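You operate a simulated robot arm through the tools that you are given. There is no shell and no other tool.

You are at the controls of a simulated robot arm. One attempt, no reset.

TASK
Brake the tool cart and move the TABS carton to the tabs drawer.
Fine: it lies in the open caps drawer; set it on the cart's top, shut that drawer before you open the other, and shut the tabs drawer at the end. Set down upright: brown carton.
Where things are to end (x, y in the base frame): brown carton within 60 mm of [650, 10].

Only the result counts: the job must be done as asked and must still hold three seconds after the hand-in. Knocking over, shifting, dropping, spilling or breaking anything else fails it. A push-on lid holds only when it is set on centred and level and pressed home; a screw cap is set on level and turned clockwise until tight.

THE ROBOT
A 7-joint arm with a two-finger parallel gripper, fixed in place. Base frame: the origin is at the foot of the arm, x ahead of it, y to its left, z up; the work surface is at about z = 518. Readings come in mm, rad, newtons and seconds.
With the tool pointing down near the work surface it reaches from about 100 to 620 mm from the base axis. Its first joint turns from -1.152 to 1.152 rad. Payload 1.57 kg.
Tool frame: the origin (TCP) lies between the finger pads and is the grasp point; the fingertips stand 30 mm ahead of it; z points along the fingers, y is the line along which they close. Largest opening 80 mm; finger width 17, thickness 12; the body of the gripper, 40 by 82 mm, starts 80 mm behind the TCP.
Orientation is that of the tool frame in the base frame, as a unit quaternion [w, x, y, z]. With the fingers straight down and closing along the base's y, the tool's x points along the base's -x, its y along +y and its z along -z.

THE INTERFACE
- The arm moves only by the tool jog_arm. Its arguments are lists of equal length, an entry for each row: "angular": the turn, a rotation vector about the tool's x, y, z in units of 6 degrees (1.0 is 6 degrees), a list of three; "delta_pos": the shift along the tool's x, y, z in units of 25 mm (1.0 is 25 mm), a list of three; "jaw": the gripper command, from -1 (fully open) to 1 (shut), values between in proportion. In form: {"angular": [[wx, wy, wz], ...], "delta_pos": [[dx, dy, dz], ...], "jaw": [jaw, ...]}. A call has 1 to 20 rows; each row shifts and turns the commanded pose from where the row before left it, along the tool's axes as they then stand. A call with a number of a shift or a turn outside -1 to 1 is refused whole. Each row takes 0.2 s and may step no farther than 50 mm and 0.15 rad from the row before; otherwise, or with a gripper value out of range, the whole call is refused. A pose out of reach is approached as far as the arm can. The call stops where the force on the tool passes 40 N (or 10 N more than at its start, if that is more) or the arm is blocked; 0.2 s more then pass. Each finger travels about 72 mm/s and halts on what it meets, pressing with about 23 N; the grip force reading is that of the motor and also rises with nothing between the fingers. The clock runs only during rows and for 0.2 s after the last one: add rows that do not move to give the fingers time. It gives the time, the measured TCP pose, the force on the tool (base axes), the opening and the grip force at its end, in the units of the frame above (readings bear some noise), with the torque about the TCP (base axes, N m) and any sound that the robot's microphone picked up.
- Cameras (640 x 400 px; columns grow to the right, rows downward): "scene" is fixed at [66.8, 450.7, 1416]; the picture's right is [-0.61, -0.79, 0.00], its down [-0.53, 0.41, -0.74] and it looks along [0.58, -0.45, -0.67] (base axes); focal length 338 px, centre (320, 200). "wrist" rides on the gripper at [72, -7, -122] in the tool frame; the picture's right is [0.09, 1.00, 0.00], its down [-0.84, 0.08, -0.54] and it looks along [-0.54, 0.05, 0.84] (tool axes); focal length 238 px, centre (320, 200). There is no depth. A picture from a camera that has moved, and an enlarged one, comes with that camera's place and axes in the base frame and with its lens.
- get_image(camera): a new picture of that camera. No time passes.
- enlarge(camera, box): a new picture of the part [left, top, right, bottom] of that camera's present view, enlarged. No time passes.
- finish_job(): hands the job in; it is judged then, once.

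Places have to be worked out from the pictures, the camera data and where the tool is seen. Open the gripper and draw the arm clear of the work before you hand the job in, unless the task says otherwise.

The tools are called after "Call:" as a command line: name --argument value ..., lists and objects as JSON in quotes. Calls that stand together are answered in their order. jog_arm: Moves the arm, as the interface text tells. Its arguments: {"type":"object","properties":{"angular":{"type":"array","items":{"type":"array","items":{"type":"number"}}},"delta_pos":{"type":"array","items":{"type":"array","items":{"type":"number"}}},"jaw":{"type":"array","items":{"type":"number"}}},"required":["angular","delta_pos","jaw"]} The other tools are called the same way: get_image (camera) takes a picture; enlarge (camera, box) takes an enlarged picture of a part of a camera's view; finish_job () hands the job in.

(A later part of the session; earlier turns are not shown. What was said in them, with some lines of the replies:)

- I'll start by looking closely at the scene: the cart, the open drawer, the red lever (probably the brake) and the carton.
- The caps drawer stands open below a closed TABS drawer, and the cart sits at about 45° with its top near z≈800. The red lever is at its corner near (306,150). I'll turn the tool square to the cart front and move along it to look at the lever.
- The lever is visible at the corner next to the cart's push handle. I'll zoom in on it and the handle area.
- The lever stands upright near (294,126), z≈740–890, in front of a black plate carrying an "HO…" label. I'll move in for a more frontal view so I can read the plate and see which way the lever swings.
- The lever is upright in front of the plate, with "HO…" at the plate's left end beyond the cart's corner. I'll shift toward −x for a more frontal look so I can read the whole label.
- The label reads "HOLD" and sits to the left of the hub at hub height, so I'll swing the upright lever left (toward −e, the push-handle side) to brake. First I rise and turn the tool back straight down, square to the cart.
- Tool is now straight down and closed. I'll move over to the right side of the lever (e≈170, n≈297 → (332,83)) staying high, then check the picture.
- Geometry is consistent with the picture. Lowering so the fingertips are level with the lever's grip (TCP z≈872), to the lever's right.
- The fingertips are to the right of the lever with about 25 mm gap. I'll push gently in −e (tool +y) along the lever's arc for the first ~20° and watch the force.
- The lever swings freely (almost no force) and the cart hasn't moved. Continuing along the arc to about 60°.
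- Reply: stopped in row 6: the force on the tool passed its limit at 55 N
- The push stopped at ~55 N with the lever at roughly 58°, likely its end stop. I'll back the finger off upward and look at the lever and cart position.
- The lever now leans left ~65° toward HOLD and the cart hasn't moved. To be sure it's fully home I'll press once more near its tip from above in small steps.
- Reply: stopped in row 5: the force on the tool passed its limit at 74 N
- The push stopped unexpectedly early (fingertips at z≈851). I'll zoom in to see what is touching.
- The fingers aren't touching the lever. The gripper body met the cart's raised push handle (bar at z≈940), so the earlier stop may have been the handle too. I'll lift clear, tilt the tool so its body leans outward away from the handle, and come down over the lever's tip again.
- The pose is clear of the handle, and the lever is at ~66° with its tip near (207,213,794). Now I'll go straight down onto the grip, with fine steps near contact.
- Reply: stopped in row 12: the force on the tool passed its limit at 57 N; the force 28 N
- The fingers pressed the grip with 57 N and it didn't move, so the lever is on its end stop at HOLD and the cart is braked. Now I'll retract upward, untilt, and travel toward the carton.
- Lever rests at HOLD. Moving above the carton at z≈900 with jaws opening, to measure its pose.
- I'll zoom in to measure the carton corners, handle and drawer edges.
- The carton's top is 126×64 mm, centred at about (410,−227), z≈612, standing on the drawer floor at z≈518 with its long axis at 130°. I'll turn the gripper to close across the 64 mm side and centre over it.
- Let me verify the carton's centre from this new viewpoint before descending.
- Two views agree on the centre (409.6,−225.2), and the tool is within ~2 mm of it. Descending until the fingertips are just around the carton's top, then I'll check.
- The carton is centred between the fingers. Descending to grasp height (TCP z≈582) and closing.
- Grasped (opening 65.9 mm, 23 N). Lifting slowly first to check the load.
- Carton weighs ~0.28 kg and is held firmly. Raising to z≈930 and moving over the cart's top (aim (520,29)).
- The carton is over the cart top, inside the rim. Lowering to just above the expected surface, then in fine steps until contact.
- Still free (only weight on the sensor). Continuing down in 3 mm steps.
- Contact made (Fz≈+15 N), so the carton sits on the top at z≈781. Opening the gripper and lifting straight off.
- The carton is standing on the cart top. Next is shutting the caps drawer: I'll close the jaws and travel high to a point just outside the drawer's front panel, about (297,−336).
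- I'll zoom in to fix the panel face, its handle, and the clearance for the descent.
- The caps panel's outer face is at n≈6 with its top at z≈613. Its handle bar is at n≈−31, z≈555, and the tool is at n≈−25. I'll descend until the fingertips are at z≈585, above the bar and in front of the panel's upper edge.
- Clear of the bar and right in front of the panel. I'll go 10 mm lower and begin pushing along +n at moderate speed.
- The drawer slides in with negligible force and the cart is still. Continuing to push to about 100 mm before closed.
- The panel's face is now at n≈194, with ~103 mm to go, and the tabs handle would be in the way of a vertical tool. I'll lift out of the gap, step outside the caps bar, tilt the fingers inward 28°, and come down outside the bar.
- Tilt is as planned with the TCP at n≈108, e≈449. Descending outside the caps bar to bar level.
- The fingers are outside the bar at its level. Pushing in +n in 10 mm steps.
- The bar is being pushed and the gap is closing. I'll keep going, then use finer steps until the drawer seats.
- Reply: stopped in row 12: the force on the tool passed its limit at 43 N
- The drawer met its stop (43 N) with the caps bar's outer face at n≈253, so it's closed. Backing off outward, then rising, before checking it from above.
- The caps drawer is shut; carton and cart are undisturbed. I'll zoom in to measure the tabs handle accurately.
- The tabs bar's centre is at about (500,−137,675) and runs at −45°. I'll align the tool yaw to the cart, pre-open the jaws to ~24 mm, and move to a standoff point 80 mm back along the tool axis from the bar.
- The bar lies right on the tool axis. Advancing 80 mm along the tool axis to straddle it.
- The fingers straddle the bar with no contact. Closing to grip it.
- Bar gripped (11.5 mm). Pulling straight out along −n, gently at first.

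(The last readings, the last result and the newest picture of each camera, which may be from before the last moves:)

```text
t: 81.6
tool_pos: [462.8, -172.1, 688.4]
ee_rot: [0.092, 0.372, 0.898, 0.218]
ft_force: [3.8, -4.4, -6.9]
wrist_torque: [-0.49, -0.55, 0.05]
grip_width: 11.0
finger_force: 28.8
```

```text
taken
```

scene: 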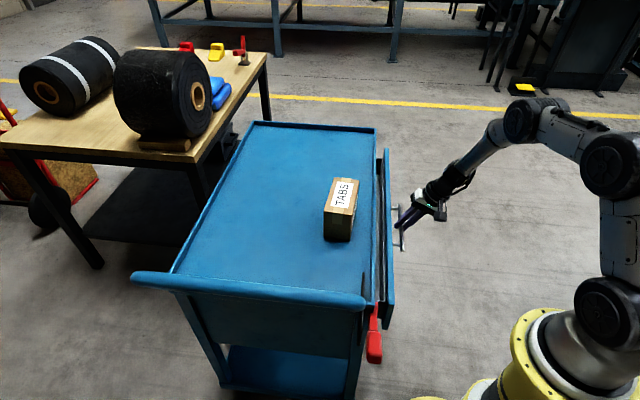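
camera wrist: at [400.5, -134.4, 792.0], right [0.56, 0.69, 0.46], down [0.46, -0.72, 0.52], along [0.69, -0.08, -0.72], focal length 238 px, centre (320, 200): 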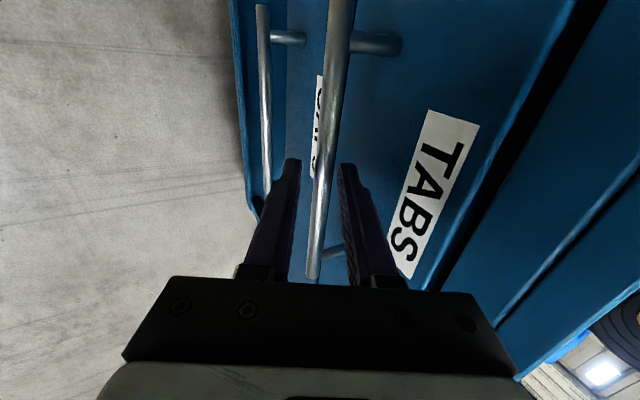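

The tabs drawer is sliding out, and the cart and carton are still. Continuing the pull another ~100 mm.

Call:
jog_arm --angular '[[0, 0, 0], [0, 0, 0], [0, 0, 0], [0, 0, 0], [0, 0, 0], [0, 0, 0], [0, 0, 0], [0, 0, 0], [0, 0, 0], [0, 0, 0], [0, 0, 0]]' --delta_pos '[[0, -0.355, -0.1835], [0, -0.355, -0.1835], [0, -0.355, -0.1835], [0, -0.355, -0.1835], [0, -0.355, -0.1835], [0, -0.355, -0.1835], [0, -0.355, -0.1835], [0, -0.355, -0.1835], [0, -0.355, -0.1835], [0, -0.355, -0.1835], [0, 0, 0]]' --jaw '[1, 1, 1, 1, 1, 1, 1, 1, 1, 1, 1]'

Call:
get_image --camera "scene"

```text
t: 84.0
tool_pos: [392.8, -244.3, 686.7]
ee_rot: [0.094, 0.372, 0.898, 0.217]
ft_force: [2.6, -0.6, 11.8]
wrist_torque: [-0.22, -0.41, 0.21]
grip_width: 11.2
finger_force: 29.0
```

```text
taken
```

scene: 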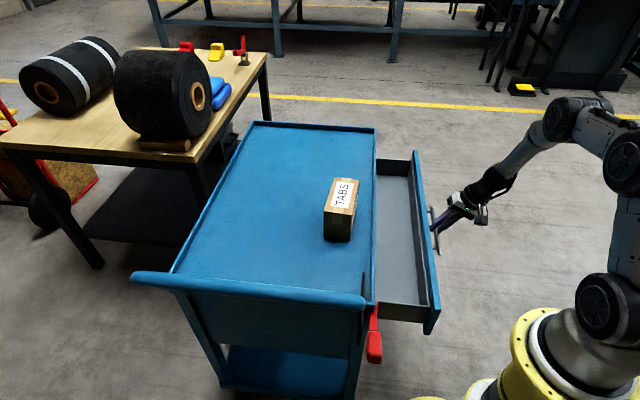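

Now open by ~146 mm. Pulling another 90 mm so the carton's final spot clears the cart's front.

Call:
jog_arm --angular '[[0, 0, 0], [0, 0, 0], [0, 0, 0], [0, 0, 0], [0, 0, 0], [0, 0, 0], [0, 0, 0], [0, 0, 0], [0, 0, 0], [0, 0, 0], [0, 0, 0]]' --delta_pos '[[0, -0.355, -0.1835], [0, -0.355, -0.1835], [0, -0.355, -0.1835], [0, -0.355, -0.1835], [0, -0.355, -0.1835], [0, -0.355, -0.1835], [0, -0.355, -0.1835], [0, -0.355, -0.1835], [0, -0.355, -0.1835], [0, -0.2, -0.103], [0, 0, 0]]' --jaw '[1, 1, 1, 1, 1, 1, 1, 1, 1, 1, 1]'

Call:
get_image --camera "scene"

Call:
get_image --camera "wrist"

```text
t: 86.4
tool_pos: [324.0, -311.6, 687.6]
ee_rot: [0.092, 0.372, 0.898, 0.218]
ft_force: [9.1, -7.6, -9.8]
wrist_torque: [-0.57, -0.57, 0.1]
grip_width: 11.7
finger_force: 29.2
```

```text
taken
```

scene: 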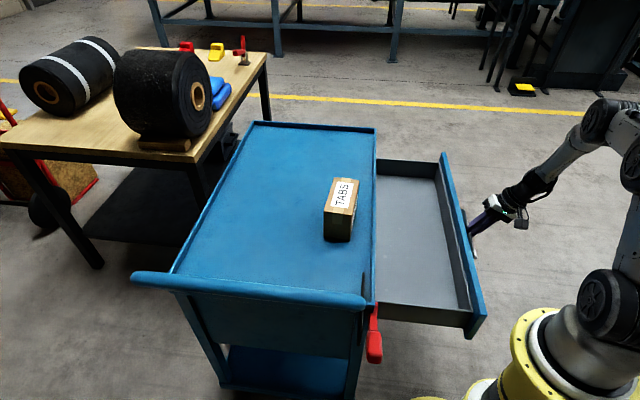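

```text
taken
camera wrist: at [228.9, -304.7, 792.2], right [0.56, 0.69, 0.46], down [0.46, -0.72, 0.52], along [0.69, -0.08, -0.72], focal length 238 px, centre (320, 200)
```

wrist: 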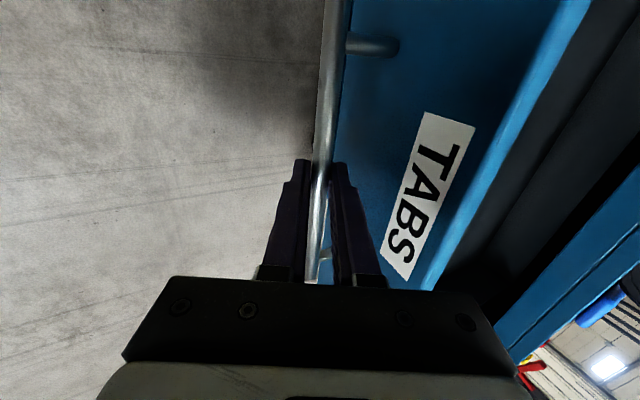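

The drawer is open ~242 mm (bar now at n≈15). Releasing the bar and retreating back along the tool axis.

Call:
jog_arm --angular '[[0, 0, 0], [0, 0, 0], [0, 0, 0], [0, 0, 0], [0, 0, 0], [0, 0, 0], [0, 0, 0], [0, 0, 0], [0, 0, 0], [0, 0, 0]]' --delta_pos '[[0, 0, 0], [0, 0, 0], [0, 0, 0], [0, 0, -0.5], [0, 0, -0.8], [0, 0, -0.8], [0, 0, -0.8], [0, 0.3, -0.8], [0, 0.4, -0.8], [0, 0, 0]]' --jaw '[0.4, 0.4, 0.4, 0.4, 0.4, 0.4, 0.4, 0.4, 0.4, 0.4]'

Call:
get_image --camera "scene"

Call:
get_image --camera "wrist"

```text
t: 88.6
tool_pos: [298.7, -336.2, 793.8]
ee_rot: [0.091, 0.372, 0.898, 0.218]
ft_force: [-0.6, -0.6, 0.9]
wrist_torque: [0.02, -0.01, -0.01]
grip_width: 24.0
finger_force: 0.2
```

```text
taken
```

scene: 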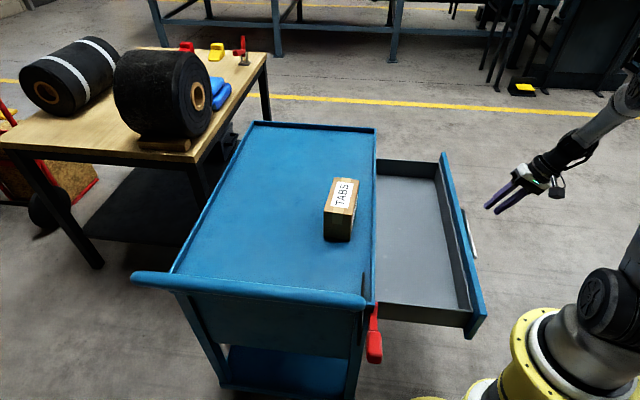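

```text
taken
camera wrist: at [203.8, -330.1, 899.1], right [0.56, 0.69, 0.46], down [0.46, -0.72, 0.52], along [0.69, -0.08, -0.72], focal length 238 px, centre (320, 200)
```

wrist: 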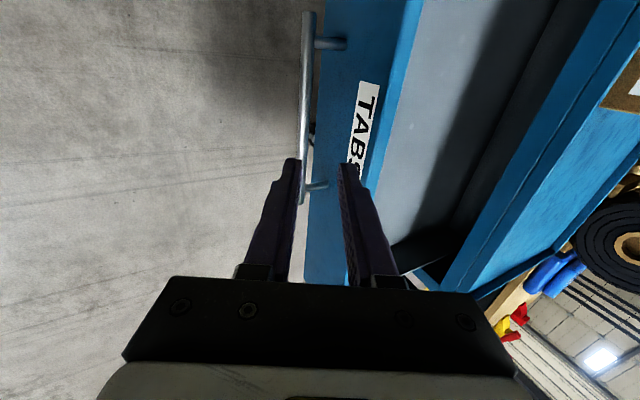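

The drawer stays open. Now I'll straighten the tool, restore the carton's yaw, rise, and open the jaws.

Call:
jog_arm --angular '[[0.91, 0, 0], [0.91, 0, 0], [0.91, 0, 0], [0.91, 0, 0], [0.91, 0, 0], [0, 0, 0.87], [0, 0, 0], [0, 0, 0], [0, 0, 0], [0, 0, 0], [0, 0, 0], [0, 0, 0], [0, 0, 0], [0, 0, 0]]' --delta_pos '[[0, 0, 0], [0, 0, 0], [0, 0, 0], [0, 0, 0], [0, 0, 0], [0, 0, 0], [0, 0, -0.95], [0, 0, -0.95], [0, 0, -0.95], [0, 0, -0.95], [0, 0, -0.95], [0, 0, -0.95], [0, 0, -0.95], [0, 0, 0]]' --jaw '[0.4, 0.4, 0.4, 0.4, 0.4, 0.4, -1, -1, -1, -1, -1, -1, -1, -1]'

Call:
get_image --camera "wrist"

```text
t: 91.6
tool_pos: [297.7, -335.5, 961.8]
ee_rot: [0.001, 0.425, 0.905, -0.002]
ft_force: [0.9, -0.4, 0.1]
wrist_torque: [0.0, -0.02, 0.0]
grip_width: 80.0
finger_force: 0.1
```

```text
taken
camera wrist: at [247.1, -285.4, 1083.6], right [0.71, 0.71, 0.0], down [0.59, -0.59, 0.54], along [0.39, -0.39, -0.84], focal length 238 px, centre (320, 200)
```

wrist: 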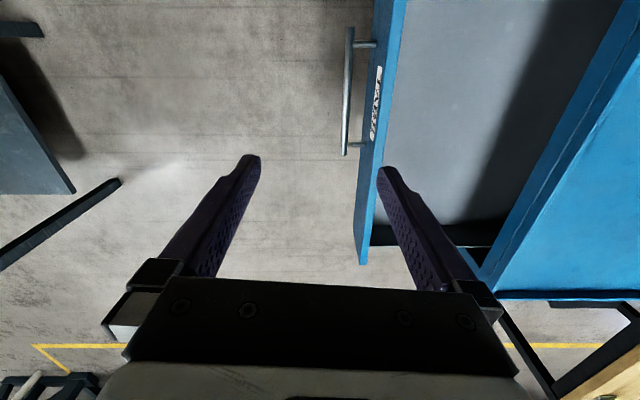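

The bar is confirmed at n≈15, so the carton should go at about n≈215, e≈450 → (470,−166). Now moving above the carton on the cart top.

Call:
jog_arm --angular '[[0, 0, 0], [0, 0, 0], [0, 0, 0], [0, 0, 0], [0, 0, 0], [0, 0, 0], [0, 0, 0], [0, 0, 0], [0, 0, 0], [0, 0, 0], [0, 0, 0], [0, 0, 0], [0, 0, 0], [0, 0, 0], [0, 0, 0], [0, 0, 0], [0, 0, 0], [0, 0, 0]]' --delta_pos '[[0.325, 0.951, 0], [0.325, 0.951, 0], [0.325, 0.951, 0], [0.325, 0.951, 0], [0.325, 0.951, 0], [0.325, 0.951, 0], [0.325, 0.951, 0], [0.325, 0.951, 0], [0.325, 0.951, 0], [0.325, 0.951, 0], [0.325, 0.951, 0], [0.325, 0.951, 0], [0.325, 0.951, 0], [0.325, 0.951, 0], [0.325, 0.951, 0], [0.325, 0.951, 0], [0.325, 0.951, 0], [0, 0, 0]]' --jaw '[-1, -1, -1, -1, -1, -1, -1, -1, -1, -1, -1, -1, -1, -1, -1, -1, -1, -1]'

Call:
get_image --camera "wrist"

Call:
enlarge --camera "wrist" --box '[250, 30, 410, 220]'

```text
t: 95.4
tool_pos: [521.5, 28.5, 961.4]
ee_rot: [0.002, 0.424, 0.905, 0.0]
ft_force: [0.1, 0.0, 0.8]
wrist_torque: [0.02, 0.02, 0.0]
grip_width: 80.1
finger_force: 0.1
```

```text
taken
camera wrist: at [471.2, 79.1, 1083.2], right [0.71, 0.71, 0.0], down [0.59, -0.59, 0.54], along [0.38, -0.39, -0.84], focal length 238 px, centre (320, 200)
```

wrist: 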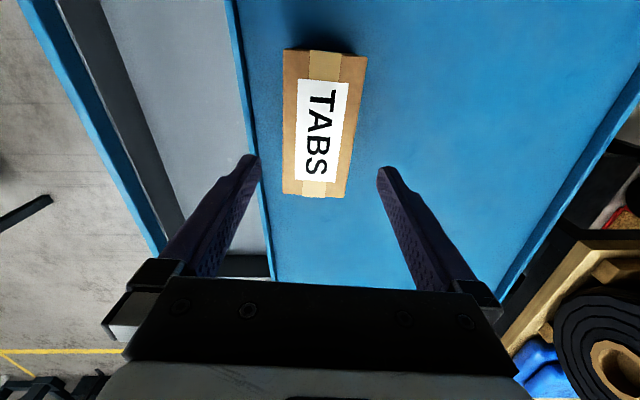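

```text
2.11 times, centred on (330, 125) of wrist
camera zoom: at [471.2, 79.1, 1083.2], right [0.71, 0.71, 0.0], down [0.59, -0.59, 0.54], along [0.38, -0.39, -0.84], focal length 502 px, centre (299, 358)
```

zoom: 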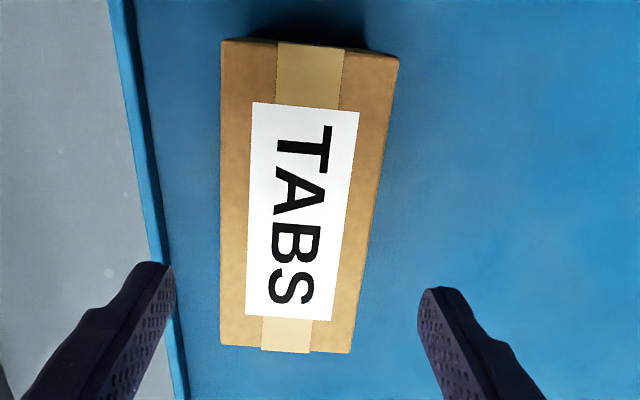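

The carton is where I left it: centre ≈(518,31), top z≈875. Descending around it and gripping at the same height as before.

Call:
jog_arm --angular '[[0, 0, 0], [0, 0, 0], [0, 0, 0], [0, 0, 0], [0, 0, 0], [0, 0, 0], [0, 0, 0], [0, 0, 0], [0, 0, 0], [0, 0, 0]]' --delta_pos '[[0.15, -0.04, 0.9], [0, 0, 0.9], [0, 0, 0.9], [0, 0, 0.9], [0, 0, 0.7], [0, 0, 0.3], [0, 0, 0], [0, 0, 0], [0, 0, 0], [0, 0, 0]]' --jaw '[-1, -1, -1, -1, -1, -1, -1, 1, 1, 1]'

Call:
get_image --camera "wrist"

```text
t: 97.6
tool_pos: [519.5, 30.0, 846.1]
ee_rot: [0.002, 0.425, 0.905, -0.001]
ft_force: [0.9, -1.3, -0.3]
wrist_torque: [-0.03, -0.1, -0.02]
grip_width: 66.0
finger_force: 23.0
```

```text
taken
camera wrist: at [468.5, 80.3, 967.3], right [0.71, 0.71, 0.0], down [0.59, -0.59, 0.54], along [0.38, -0.39, -0.84], focal length 238 px, centre (320, 200)
```

wrist: 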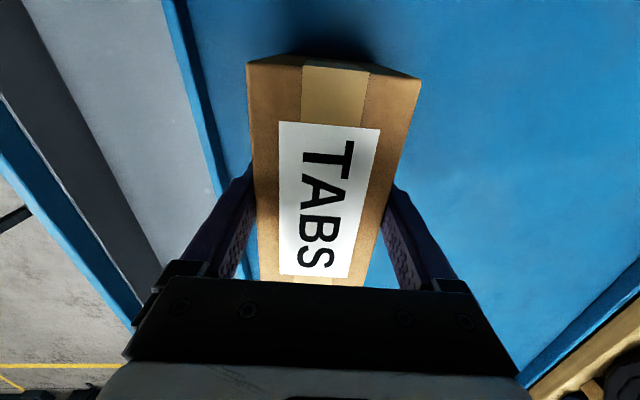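

Gripped (66 mm, 23 N). Lifting 90 mm, then translating to above the open tabs drawer at (470,−166).

Call:
jog_arm --angular '[[0, 0, 0], [0, 0, 0], [0, 0, 0], [0, 0, 0], [0, 0, 0], [0, 0, 0], [0, 0, 0], [0, 0, 0], [0, 0, 0], [0, 0, 0], [0, 0, 0], [0, 0, 0], [0, 0, 0], [0, 0, 0]]' --delta_pos '[[0, 0, -0.5], [0, 0, -0.8], [0, 0, -0.8], [0, 0, -0.8], [0, 0, -0.7], [-0.597, -0.816, 0], [-0.597, -0.816, 0], [-0.597, -0.816, 0], [-0.597, -0.816, 0], [-0.597, -0.816, 0], [-0.597, -0.816, 0], [-0.597, -0.816, 0], [-0.597, -0.816, 0], [0, 0, 0]]' --jaw '[1, 1, 1, 1, 1, 1, 1, 1, 1, 1, 1, 1, 1, 1]'

Call:
get_image --camera "wrist"

Call:
get_image --camera "scene"

```text
t: 100.6
tool_pos: [468.9, -166.8, 936.8]
ee_rot: [0.001, 0.424, 0.906, 0.0]
ft_force: [-0.5, -0.1, -3.5]
wrist_torque: [0.01, -0.01, 0.0]
grip_width: 65.8
finger_force: 22.6
```

```text
taken
camera wrist: at [417.8, -116.2, 1059.1], right [0.71, 0.71, 0.0], down [0.59, -0.59, 0.54], along [0.38, -0.38, -0.84], focal length 238 px, centre (320, 200)
```

wrist: 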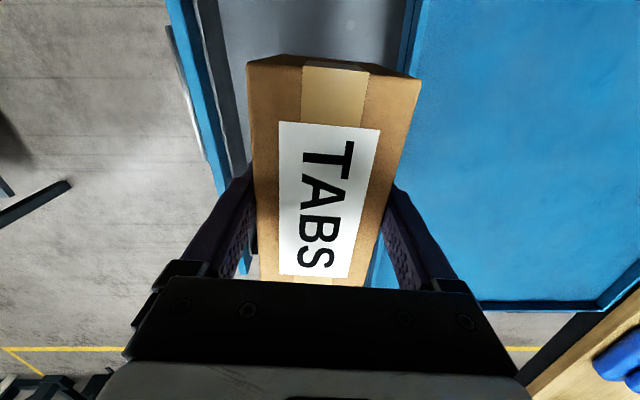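

```text
taken
```

scene: 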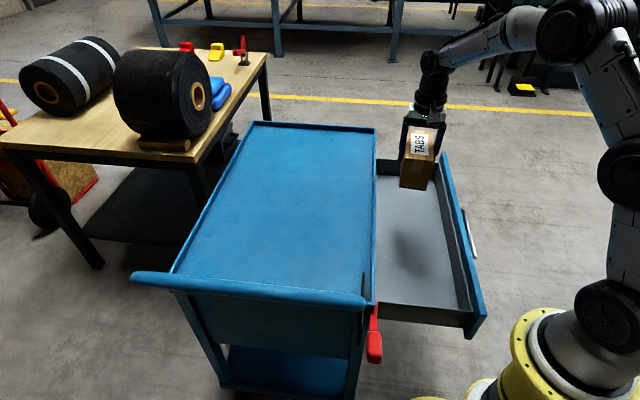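

Over the drawer at n≈214, e≈450 with ~30 mm clearance to the cart's rim. Lowering to about 15 mm above the expected floor.

Call:
jog_arm --angular '[[0, 0, 0], [0, 0, 0], [0, 0, 0], [0, 0, 0], [0, 0, 0], [0, 0, 0], [0, 0, 0], [0, 0, 0], [0, 0, 0], [0, 0, 0], [0, 0, 0]]' --delta_pos '[[0, 0, 0.85], [0, 0, 0.85], [0, 0, 0.85], [0, 0, 0.85], [0, 0, 0.85], [0, 0, 0.85], [0, 0, 0.85], [0, 0, 0.85], [0, 0, 0.85], [0, 0, 0.7], [0, 0, 0]]' --jaw '[1, 1, 1, 1, 1, 1, 1, 1, 1, 1, 1]'

Call:
enlarge --camera "scene" --box '[340, 110, 500, 350]'

```text
t: 103.0
tool_pos: [468.8, -165.3, 729.1]
ee_rot: [0.001, 0.425, 0.905, -0.001]
ft_force: [-0.4, 0.2, -4.4]
wrist_torque: [0.0, -0.02, 0.05]
grip_width: 66.1
finger_force: 22.9
```

```text
1.67 times, centred on (420, 230) of scene
camera zoom: at [66.8, 450.7, 1416.0], right [-0.61, -0.79, 0.0], down [-0.53, 0.41, -0.74], along [0.58, -0.45, -0.67], focal length 564 px, centre (153, 150)
```

zoom: 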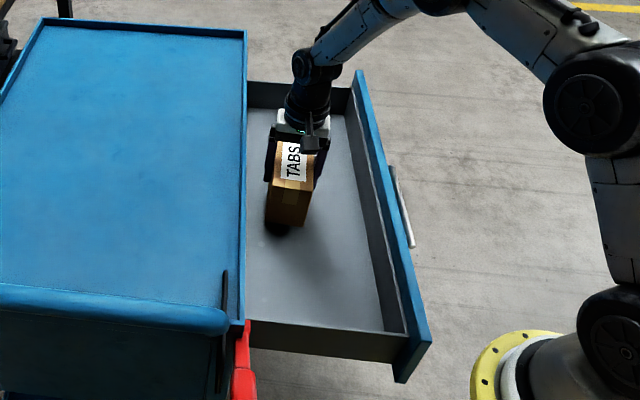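

Still free. Continuing down in small steps until contact with the drawer floor.

Call:
jog_arm --angular '[[0, 0, 0], [0, 0, 0], [0, 0, 0], [0, 0, 0], [0, 0, 0], [0, 0, 0], [0, 0, 0], [0, 0, 0], [0, 0, 0]]' --delta_pos '[[0, 0, 0.15], [0, 0, 0.15], [0, 0, 0.12], [0, 0, 0.12], [0, 0, 0.12], [0, 0, 0.12], [0, 0, 0.12], [0, 0, 0.1], [0, 0, 0]]' --jaw '[1, 1, 1, 1, 1, 1, 1, 1, 1]'

Call:
enlarge --camera "scene" --box '[380, 150, 460, 260]'

```text
t: 105.0
tool_pos: [472.4, -166.2, 706.3]
ee_rot: [0.005, 0.426, 0.905, 0.0]
ft_force: [0.5, 2.0, 19.5]
wrist_torque: [-0.45, 0.53, -0.15]
grip_width: 66.1
finger_force: 22.8
```

```text
3.64 times, centred on (420, 205) of scene
camera zoom: at [66.5, 450.9, 1415.9], right [-0.61, -0.79, 0.0], down [-0.53, 0.41, -0.74], along [0.59, -0.45, -0.67], focal length 1230 px, centre (-44, 182)
```

zoom: 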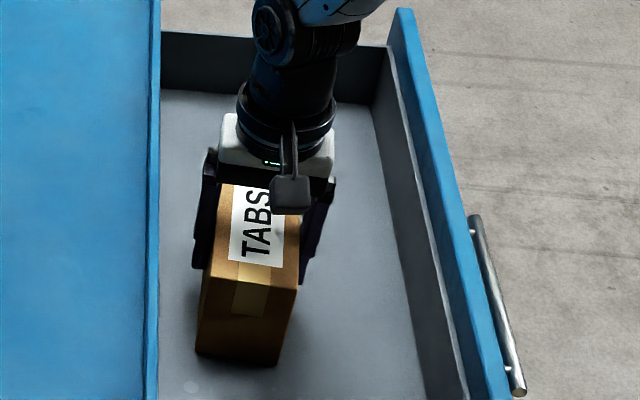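

Contact with the drawer floor (Fz≈+19 N, floor z≈641). Easing up 1 mm, opening, and lifting off straight.

Call:
jog_arm --angular '[[0, 0, 0], [0, 0, 0], [0, 0, 0], [0, 0, 0], [0, 0, 0], [0, 0, 0], [0, 0, 0], [0, 0, 0], [0, 0, 0], [0, 0, 0], [0, 0, 0], [0, 0, 0], [0, 0, 0], [0, 0, 0]]' --delta_pos '[[0, 0, -0.06], [0, 0, 0], [0, 0, 0], [0, 0, 0], [0, 0, -0.3], [0, 0, -0.6], [0, 0, -0.9], [0, 0, -0.9], [0, 0, -0.9], [0, 0, -0.9], [0, 0, -0.9], [0, 0, -0.9], [0, 0, -0.9], [0, 0, 0]]' --jaw '[1, -1, -1, -1, -1, -1, -1, -1, -1, -1, -1, -1, -1, -1]'

Call:
get_image --camera "wrist"

Call:
get_image --camera "scene"

```text
t: 108.0
tool_pos: [470.2, -165.2, 885.4]
ee_rot: [0.001, 0.424, 0.906, 0.0]
ft_force: [-0.4, -0.6, 0.6]
wrist_torque: [0.01, -0.02, 0.01]
grip_width: 79.8
finger_force: 0.1
```

```text
taken
camera wrist: at [417.7, -115.2, 1006.3], right [0.71, 0.71, 0.0], down [0.59, -0.59, 0.54], along [0.38, -0.39, -0.84], focal length 238 px, centre (320, 200)
```

wrist: 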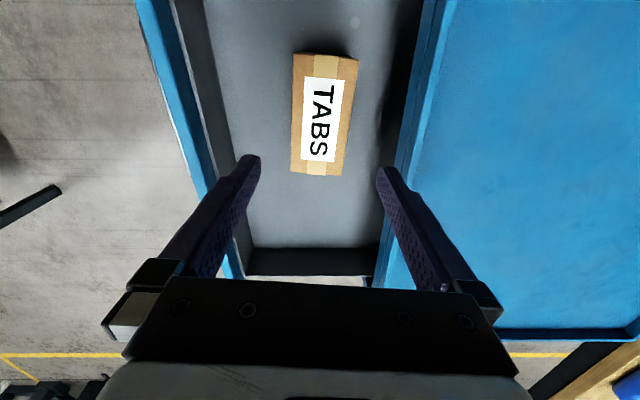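

```text
taken
```

scene: 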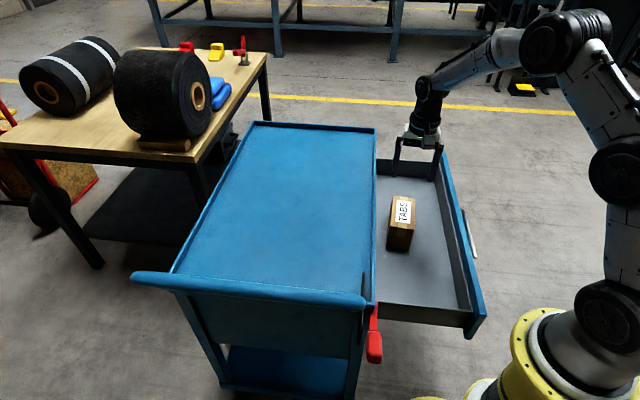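

The carton stands upright at n≈215, e≈449, which will end near (641,6) once the drawer is shut. Now I'll close the jaws and travel out over the panel to the outside, then realign and tilt for pushing the bar.

Call:
jog_arm --angular '[[0, 0, 0], [0, 0, 0], [0, 0, 0], [0, 0, 0], [0, 0, 0], [0, 0, 0], [0, 0, 0], [0, 0, 0], [0, 0, 0], [0, 0, 0], [0, 0, -0.87], [-0.91, 0, 0], [-0.91, 0, 0], [-0.91, 0, 0], [-0.91, 0, 0], [-0.91, 0, 0], [0, 0, 0]]' --delta_pos '[[-0.091, -0.97, 0], [-0.091, -0.97, 0], [-0.091, -0.97, 0], [-0.091, -0.97, 0], [-0.091, -0.97, 0], [-0.091, -0.97, 0], [-0.091, -0.97, 0], [-0.091, -0.97, 0], [-0.091, -0.97, 0], [-0.091, -0.97, 0], [0, 0, 0], [0, 0, 0], [0, 0, 0], [0, 0, 0], [0, 0, 0], [0, 0, 0], [0, 0, 0]]' --jaw '[-1, -1, -1, 1, 1, 1, 1, 1, 1, 1, 1, 1, 1, 1, 1, 1, 1]'

Call:
get_image --camera "wrist"

Call:
get_image --camera "scene"

```text
t: 111.6
tool_pos: [298.2, -338.5, 883.7]
ee_rot: [0.093, 0.372, 0.897, 0.218]
ft_force: [0.0, 0.6, -0.3]
wrist_torque: [0.01, 0.0, 0.0]
grip_width: 0.0
finger_force: 21.5
```

```text
taken
camera wrist: at [202.7, -331.0, 989.3], right [0.56, 0.69, 0.46], down [0.46, -0.72, 0.52], along [0.69, -0.08, -0.72], focal length 238 px, centre (320, 200)
```

wrist: 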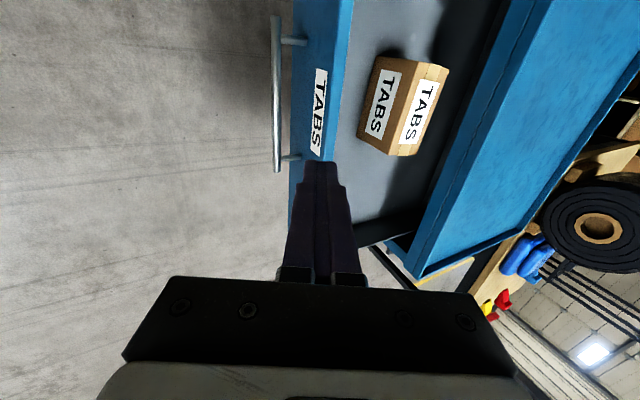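

```text
taken
```

scene: 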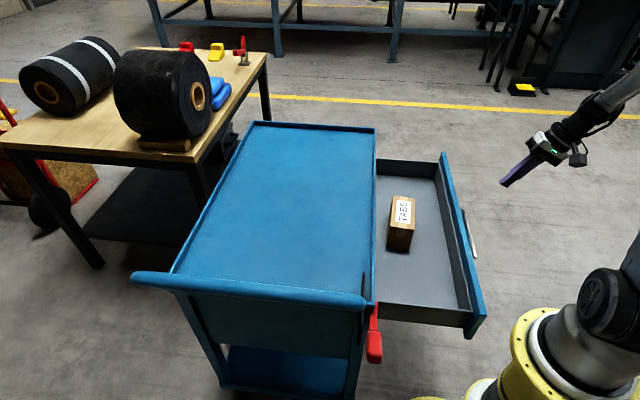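

Tilted and outside the bar. Descending to bar level (TCP z≈683) with ~13 mm clearance in front of the bar.

Call:
jog_arm --angular '[[0, 0, 0], [0, 0, 0], [0, 0, 0], [0, 0, 0], [0, 0, 0], [0, 0, 0], [0, 0, 0], [0, 0, 0], [0, 0, 0], [0, 0, 0]]' --delta_pos '[[0, -0.45, 0.78], [0, -0.413, 0.8], [0, -0.413, 0.8], [0, -0.413, 0.8], [0, -0.413, 0.8], [0, -0.413, 0.8], [0, -0.413, 0.8], [0, -0.413, 0.8], [0, -0.413, 0.8], [0, 0, 0]]' --jaw '[1, 1, 1, 1, 1, 1, 1, 1, 1, 1]'

Call:
get_image --camera "wrist"

Call:
enlarge --camera "scene" --box '[370, 140, 540, 340]'

```text
t: 113.8
tool_pos: [297.4, -337.7, 682.5]
ee_rot: [0.091, 0.373, 0.898, 0.217]
ft_force: [-0.9, 0.4, -0.1]
wrist_torque: [0.02, 0.02, -0.01]
grip_width: 0.1
finger_force: 21.3
```

```text
taken
camera wrist: at [202.2, -331.3, 787.4], right [0.56, 0.69, 0.46], down [0.46, -0.72, 0.52], along [0.69, -0.08, -0.72], focal length 238 px, centre (320, 200)
```

wrist: 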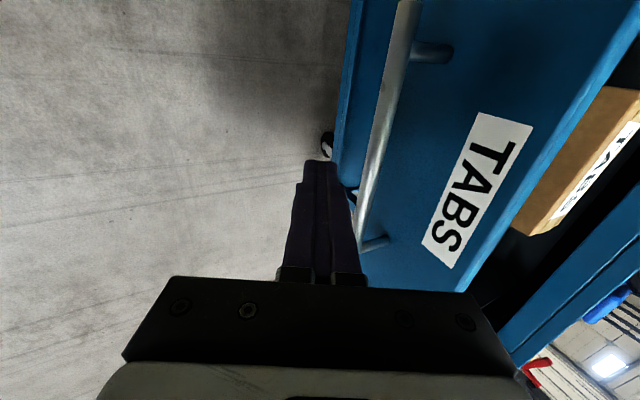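

```text
2.00 times, centred on (455, 240) of scene
camera zoom: at [66.8, 450.7, 1416.0], right [-0.61, -0.79, 0.0], down [-0.53, 0.41, -0.74], along [0.58, -0.45, -0.67], focal length 676 px, centre (50, 120)
```

zoom: 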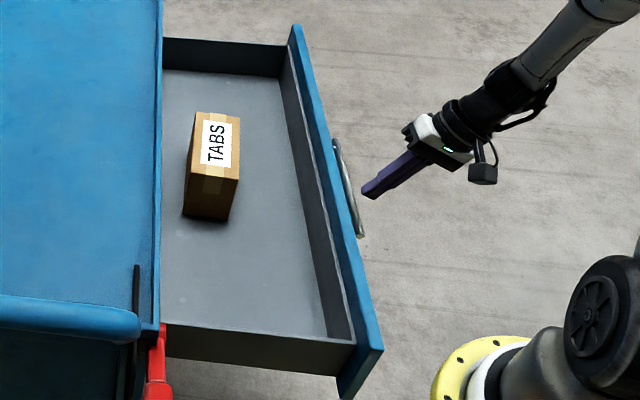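

Positioned as with the caps bar. Pushing slowly in +n (about 35 mm/s) so the carton rides along without shifting.

Call:
jog_arm --angular '[[0, 0, 0], [0, 0, 0], [0, 0, 0], [0, 0, 0], [0, 0, 0], [0, 0, 0], [0, 0, 0], [0, 0, 0], [0, 0, 0], [0, 0, 0], [0, 0, 0], [0, 0, 0], [0, 0, 0], [0, 0, 0], [0, 0, 0], [0, 0, 0]]' --delta_pos '[[0, 0.2, 0.103], [0, 0.15, 0.077], [0, 0.15, 0.077], [0, 0.15, 0.077], [0, 0.2, 0.103], [0, 0.25, 0.129], [0, 0.25, 0.129], [0, 0.25, 0.129], [0, 0.25, 0.129], [0, 0.25, 0.129], [0, 0.25, 0.129], [0, 0.25, 0.129], [0, 0.25, 0.129], [0, 0.25, 0.129], [0, 0.2, 0.103], [0, 0, 0]]' --jaw '[1, 1, 1, 1, 1, 1, 1, 1, 1, 1, 1, 1, 1, 1, 1, 1]'

Call:
get_image --camera "wrist"

Call:
enlarge --camera "scene" --box '[370, 140, 540, 340]'

```text
t: 117.2
tool_pos: [364.0, -274.3, 683.0]
ee_rot: [0.093, 0.373, 0.897, 0.217]
ft_force: [-0.1, 0.2, 0.0]
wrist_torque: [-0.02, -0.07, 0.02]
grip_width: 0.0
finger_force: 21.3
```

```text
taken
camera wrist: at [268.7, -266.9, 787.6], right [0.56, 0.69, 0.46], down [0.46, -0.72, 0.52], along [0.69, -0.08, -0.72], focal length 238 px, centre (320, 200)
```

wrist: 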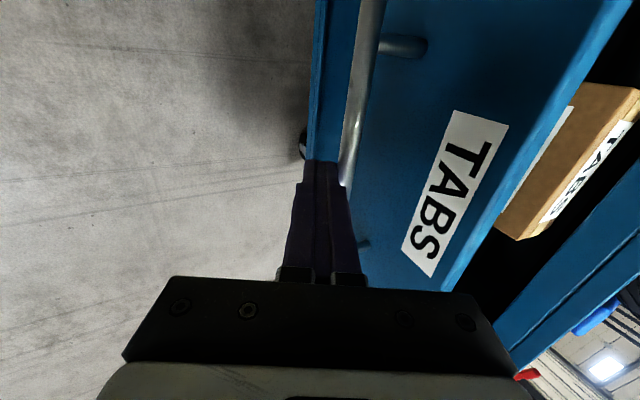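

```text
2.00 times, centred on (455, 240) of scene
camera zoom: at [66.8, 450.7, 1416.0], right [-0.61, -0.79, 0.0], down [-0.53, 0.41, -0.74], along [0.58, -0.45, -0.67], focal length 676 px, centre (50, 120)
```

zoom: 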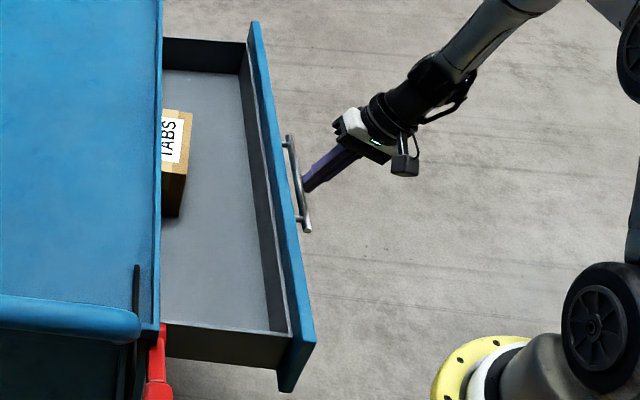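

The carton is moving in with the drawer and no resistance. Continuing a further ~45 mm and re-checking that it passes under the cart's top.

Call:
jog_arm --angular '[[0, 0, 0], [0, 0, 0], [0, 0, 0], [0, 0, 0], [0, 0, 0], [0, 0, 0], [0, 0, 0], [0, 0, 0]]' --delta_pos '[[0, 0.2, 0.103], [0, 0.25, 0.129], [0, 0.25, 0.129], [0, 0.25, 0.129], [0, 0.25, 0.129], [0, 0.25, 0.129], [0, 0.2, 0.103], [0, 0, 0]]' --jaw '[1, 1, 1, 1, 1, 1, 1, 1]'

Call:
get_image --camera "wrist"

Call:
enlarge --camera "scene" --box '[370, 140, 540, 340]'

```text
t: 119.0
tool_pos: [395.6, -240.0, 682.9]
ee_rot: [0.091, 0.373, 0.898, 0.217]
ft_force: [-0.7, 0.0, 0.0]
wrist_torque: [0.01, 0.02, 0.01]
grip_width: 0.0
finger_force: 21.1
```

```text
taken
camera wrist: at [300.2, -233.5, 787.2], right [0.56, 0.69, 0.46], down [0.46, -0.72, 0.52], along [0.69, -0.08, -0.72], focal length 238 px, centre (320, 200)
```

wrist: 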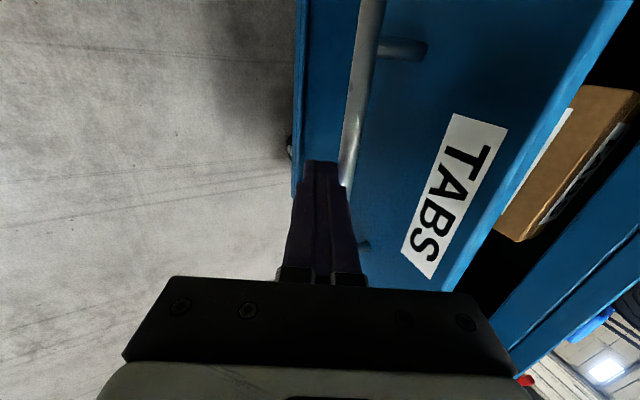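

```text
2.00 times, centred on (455, 240) of scene
camera zoom: at [66.7, 450.7, 1416.0], right [-0.61, -0.79, 0.0], down [-0.53, 0.41, -0.74], along [0.58, -0.45, -0.67], focal length 676 px, centre (50, 120)
```

zoom: 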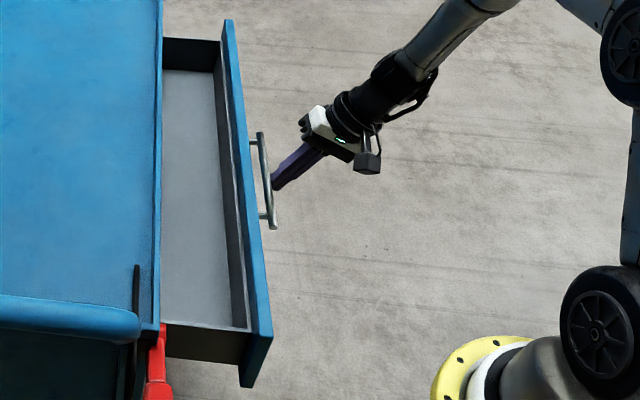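

The carton keeps its place relative to the panel and is passing beneath the top. Pushing on at the same speed to ~35 mm before closed.

Call:
jog_arm --angular '[[0, 0, 0], [0, 0, 0], [0, 0, 0], [0, 0, 0], [0, 0, 0], [0, 0, 0], [0, 0, 0], [0, 0, 0], [0, 0, 0], [0, 0, 0], [0, 0, 0], [0, 0, 0], [0, 0, 0], [0, 0, 0]]' --delta_pos '[[0, 0.2, 0.103], [0, 0.25, 0.129], [0, 0.25, 0.129], [0, 0.25, 0.129], [0, 0.25, 0.129], [0, 0.25, 0.129], [0, 0.25, 0.129], [0, 0.25, 0.129], [0, 0.25, 0.129], [0, 0.25, 0.129], [0, 0.25, 0.129], [0, 0.25, 0.129], [0, 0.2, 0.103], [0, 0, 0]]' --jaw '[1, 1, 1, 1, 1, 1, 1, 1, 1, 1, 1, 1, 1, 1]'

Call:
get_image --camera "wrist"

Call:
enlarge --camera "scene" --box '[340, 140, 510, 340]'

```text
t: 122.0
tool_pos: [459.0, -179.3, 682.0]
ee_rot: [0.092, 0.373, 0.898, 0.218]
ft_force: [-1.0, 0.0, -0.9]
wrist_torque: [-0.03, 0.01, 0.02]
grip_width: 0.0
finger_force: 21.0
```

```text
taken
camera wrist: at [363.2, -171.5, 787.9], right [0.56, 0.69, 0.46], down [0.46, -0.72, 0.52], along [0.69, -0.08, -0.72], focal length 238 px, centre (320, 200)
```

wrist: 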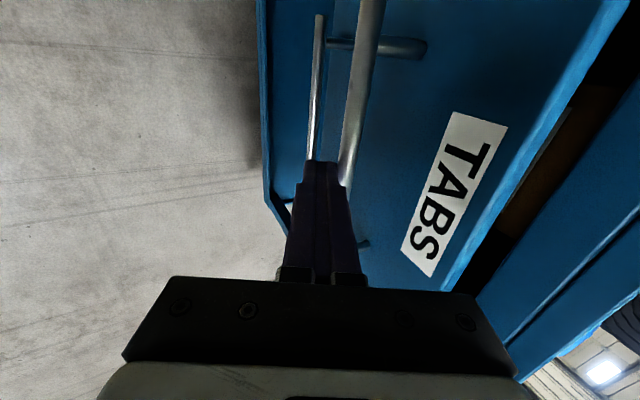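

```text
2.00 times, centred on (425, 240) of scene
camera zoom: at [66.8, 450.7, 1416.0], right [-0.61, -0.79, 0.0], down [-0.53, 0.41, -0.74], along [0.58, -0.45, -0.67], focal length 676 px, centre (110, 120)
```

zoom: 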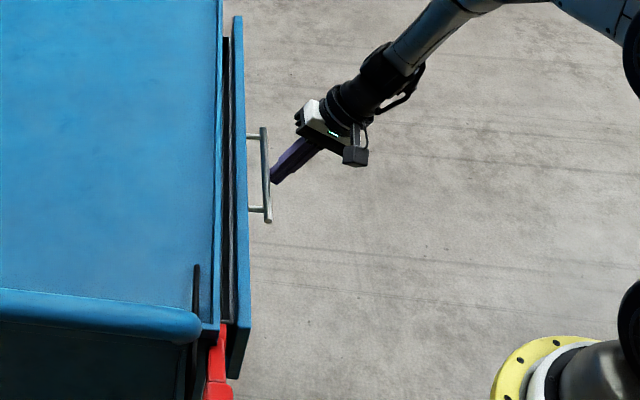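

About 37 mm left. Finishing in 4 mm steps until the drawer seats against its stop.

Call:
jog_arm --angular '[[0, 0, 0], [0, 0, 0], [0, 0, 0], [0, 0, 0], [0, 0, 0], [0, 0, 0], [0, 0, 0], [0, 0, 0], [0, 0, 0], [0, 0, 0], [0, 0, 0], [0, 0, 0], [0, 0, 0]]' --delta_pos '[[0, 0.142, 0.073], [0, 0.142, 0.073], [0, 0.142, 0.073], [0, 0.142, 0.073], [0, 0.142, 0.073], [0, 0.142, 0.073], [0, 0.142, 0.073], [0, 0.142, 0.073], [0, 0.1, 0.052], [0, 0.1, 0.052], [0, 0.1, 0.052], [0, 0.1, 0.052], [0, 0, 0]]' --jaw '[1, 1, 1, 1, 1, 1, 1, 1, 1, 1, 1, 1, 1]'

Call:
get_image --camera "wrist"

Call:
enlarge --camera "scene" --box '[340, 140, 510, 340]'

```text
t: 124.8
tool_pos: [487.4, -151.0, 681.5]
ee_rot: [0.091, 0.373, 0.898, 0.216]
ft_force: [-21.5, -20.9, 5.0]
wrist_torque: [-0.14, 0.2, 0.23]
grip_width: 0.2
finger_force: 20.9
```

```text
taken
camera wrist: at [392.0, -143.5, 786.9], right [0.56, 0.69, 0.45], down [0.46, -0.72, 0.52], along [0.69, -0.08, -0.72], focal length 238 px, centre (320, 200)
```

wrist: 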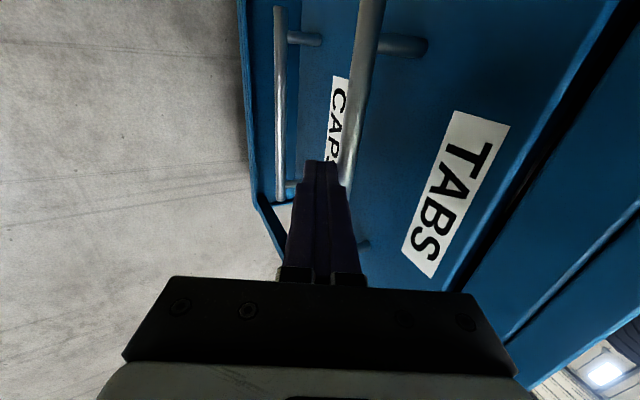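

```text
2.00 times, centred on (425, 240) of scene
camera zoom: at [66.3, 450.4, 1416.1], right [-0.61, -0.79, 0.0], down [-0.53, 0.41, -0.74], along [0.59, -0.45, -0.67], focal length 676 px, centre (110, 120)
```

zoom: 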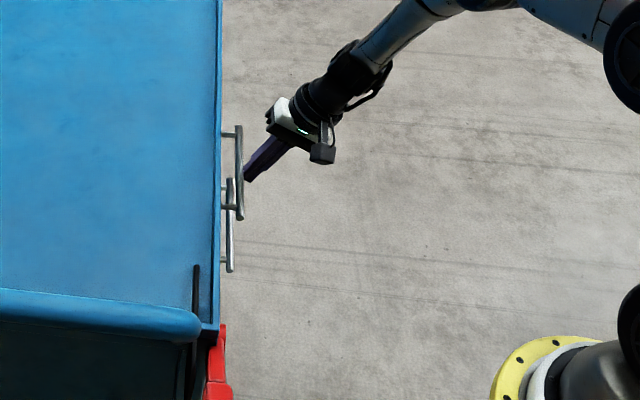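

The tabs drawer is seated (≈30 N push, bar back at its closed position). Backing off outward, rising clear, and opening the gripper.

Call:
jog_arm --angular '[[0, 0, 0], [0, 0, 0], [0, 0, 0], [0, 0, 0], [0, 0, 0], [0, 0, 0], [0, 0, 0], [0, 0, 0], [0, 0, 0], [0, 0, 0], [0, 0, 0], [0, 0, 0], [0, 0, 0]]' --delta_pos '[[0, -0.2, -0.1], [0, -0.7, -0.36], [0, -0.8, -0.41], [0, -0.8, -0.41], [0, -0.8, -0.41], [0, 0.459, -0.888], [0, 0.459, -0.888], [0, 0.459, -0.888], [0, 0.459, -0.888], [0, 0.459, -0.888], [0, 0.459, -0.888], [0, 0.459, -0.888], [0, 0, 0]]' --jaw '[1, 1, 1, 1, 1, 1, 1, 1, -1, -1, -1, -1, -1]'

Call:
get_image --camera "wrist"

Call:
get_image --camera "scene"

```text
t: 127.6
tool_pos: [421.2, -213.5, 857.4]
ee_rot: [0.091, 0.372, 0.898, 0.217]
ft_force: [0.6, -0.3, 0.2]
wrist_torque: [0.02, -0.02, 0.0]
grip_width: 80.0
finger_force: 0.1
```

```text
taken
camera wrist: at [326.9, -206.5, 962.5], right [0.56, 0.69, 0.46], down [0.46, -0.72, 0.52], along [0.69, -0.08, -0.72], focal length 238 px, centre (320, 200)
```

wrist: 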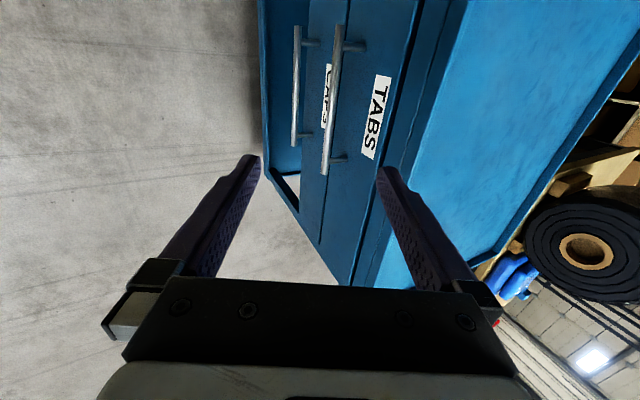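

```text
taken
```

scene: 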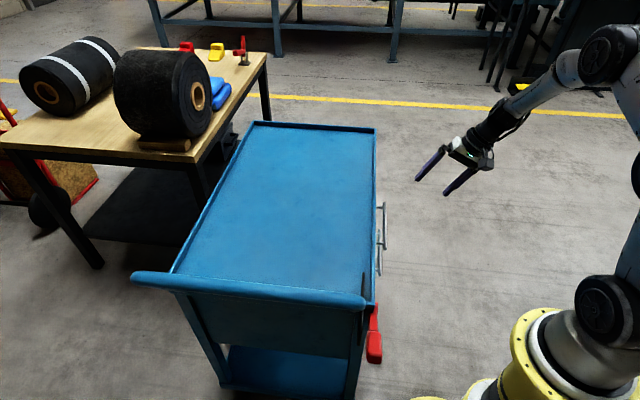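

Both drawers look shut and the lever is still at HOLD. I'll zoom in on both cameras to confirm before handing in.

Call:
enlarge --camera "wrist" --box '[240, 0, 480, 240]'

Call:
enlarge --camera "scene" --box '[330, 110, 430, 380]'

```text
1.67 times, centred on (360, 120) of wrist
camera zoom: at [326.9, -206.5, 962.5], right [0.56, 0.69, 0.46], down [0.46, -0.72, 0.52], along [0.69, -0.08, -0.72], focal length 397 px, centre (253, 333)
```

zoom: 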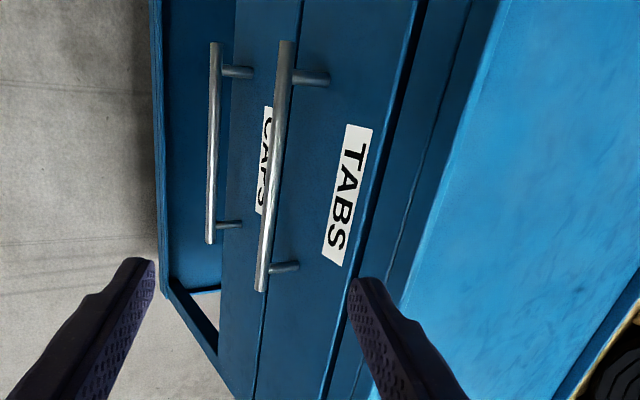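

```text
1.48 times, centred on (380, 245) of scene
camera zoom: at [66.8, 450.7, 1416.0], right [-0.61, -0.79, 0.0], down [-0.53, 0.41, -0.74], along [0.58, -0.45, -0.67], focal length 501 px, centre (231, 133)
```

zoom: 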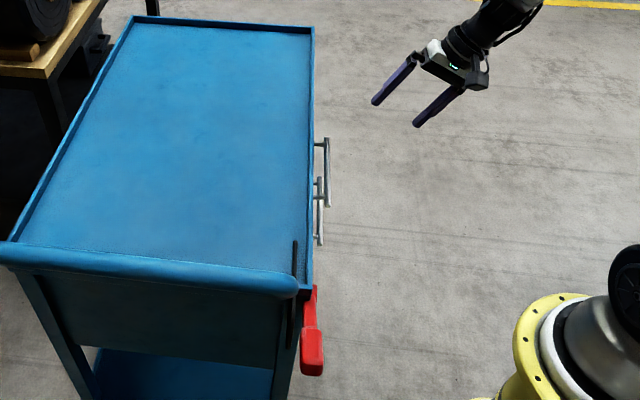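

A last like-for-like check of the handle positions against the earlier closed-state view.

Call:
enlarge --camera "scene" --box '[350, 180, 410, 300]'

Call:
enlarge --camera "scene" --box '[330, 270, 410, 380]'

```text
3.33 times, centred on (380, 240) of scene
camera zoom: at [66.8, 450.7, 1416.0], right [-0.61, -0.79, 0.0], down [-0.53, 0.41, -0.74], along [0.58, -0.45, -0.67], focal length 1128 px, centre (120, 67)
```

zoom: 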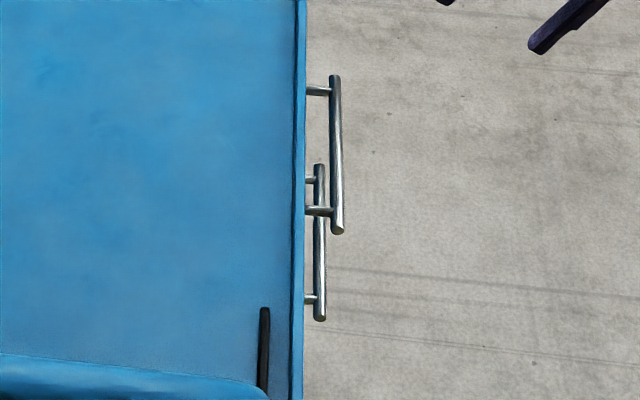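

```text
3.64 times, centred on (370, 325) of scene
camera zoom: at [66.8, 450.7, 1416.0], right [-0.61, -0.79, 0.0], down [-0.53, 0.41, -0.74], along [0.58, -0.45, -0.67], focal length 1230 px, centre (138, -254)
```

zoom: 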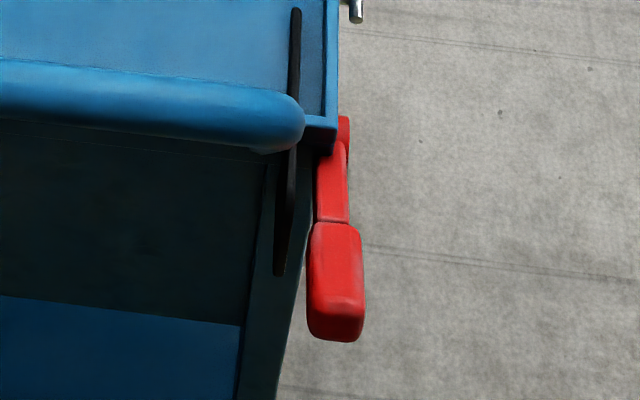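

The handles match the earlier closed state exactly, the lever is at HOLD, and the cart hasn't shifted. I'll draw the arm a bit farther up and away, gripper open.

Call:
jog_arm --angular '[[0.91, 0, 0], [0.91, 0, 0], [0.91, 0, 0], [0.91, 0, 0], [0.91, 0, 0], [0, 0, 0], [0, 0, 0], [0, 0, 0], [0, 0, 0], [0, 0, 0], [0, 0, 0]]' --delta_pos '[[0, -0.2, -0.5], [0, -0.2, -0.5], [0, -0.2, -0.5], [0, -0.2, -0.5], [0, -0.2, -0.5], [0, -0.3, -0.8], [0, -0.3, -0.8], [0, -0.3, -0.8], [0, 0, 0], [0, 0, 0], [0, 0, 0]]' --jaw '[-1, -1, -1, -1, -1, -1, -1, -1, -1, -1, -1]'

Call:
get_image --camera "scene"

```text
t: 130.0
tool_pos: [377.8, -258.7, 969.7]
ee_rot: [0.001, 0.384, 0.924, -0.001]
ft_force: [-0.3, 0.0, 0.4]
wrist_torque: [-0.05, 0.01, 0.02]
grip_width: 80.0
finger_force: 0.0
```

```text
taken
```

scene: 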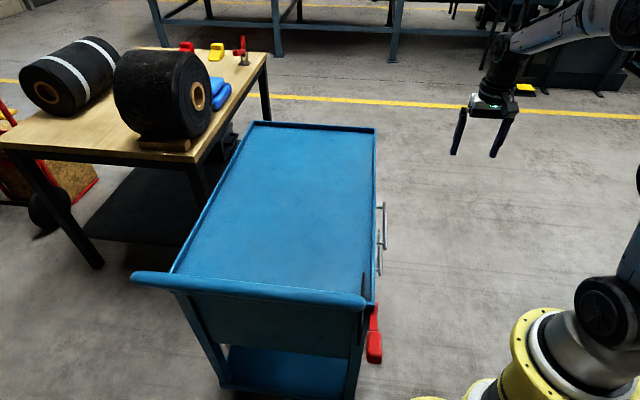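

The cart is braked, both drawers are shut, the carton is upright in the tabs drawer, and the arm is clear with the gripper open. Handing in.

Call:
finish_job

```text
The job is handed in.
```

I braked the cart and moved the TABS carton to the tabs drawer. Both drawers are shut, and I've handed the job in.

- **Brake:** the lever is against its end stop on the HOLD side. When I pressed it with 57 N it didn't move any further.
- **Carton:** I put it on the cart's top first and shut the caps drawer before opening the tabs drawer. It stood upright when I set it down in the tabs drawer. I estimate it ended near (641, 6), about 10 mm from the target. That comes from how far the drawer travelled, because I can't see inside it now.
- **Drawers:** both are closed against their stops. Their handles look the same as in the picture from when both were shut.
- **Push-handle contact:** while I was setting the brake, the gripper bumped the cart's push handle once at 74 N. The earlier stop at 55 N may also have been the handle. Comparing the pictures, the cart didn't move.

The arm is clear of the cart with the gripper open.
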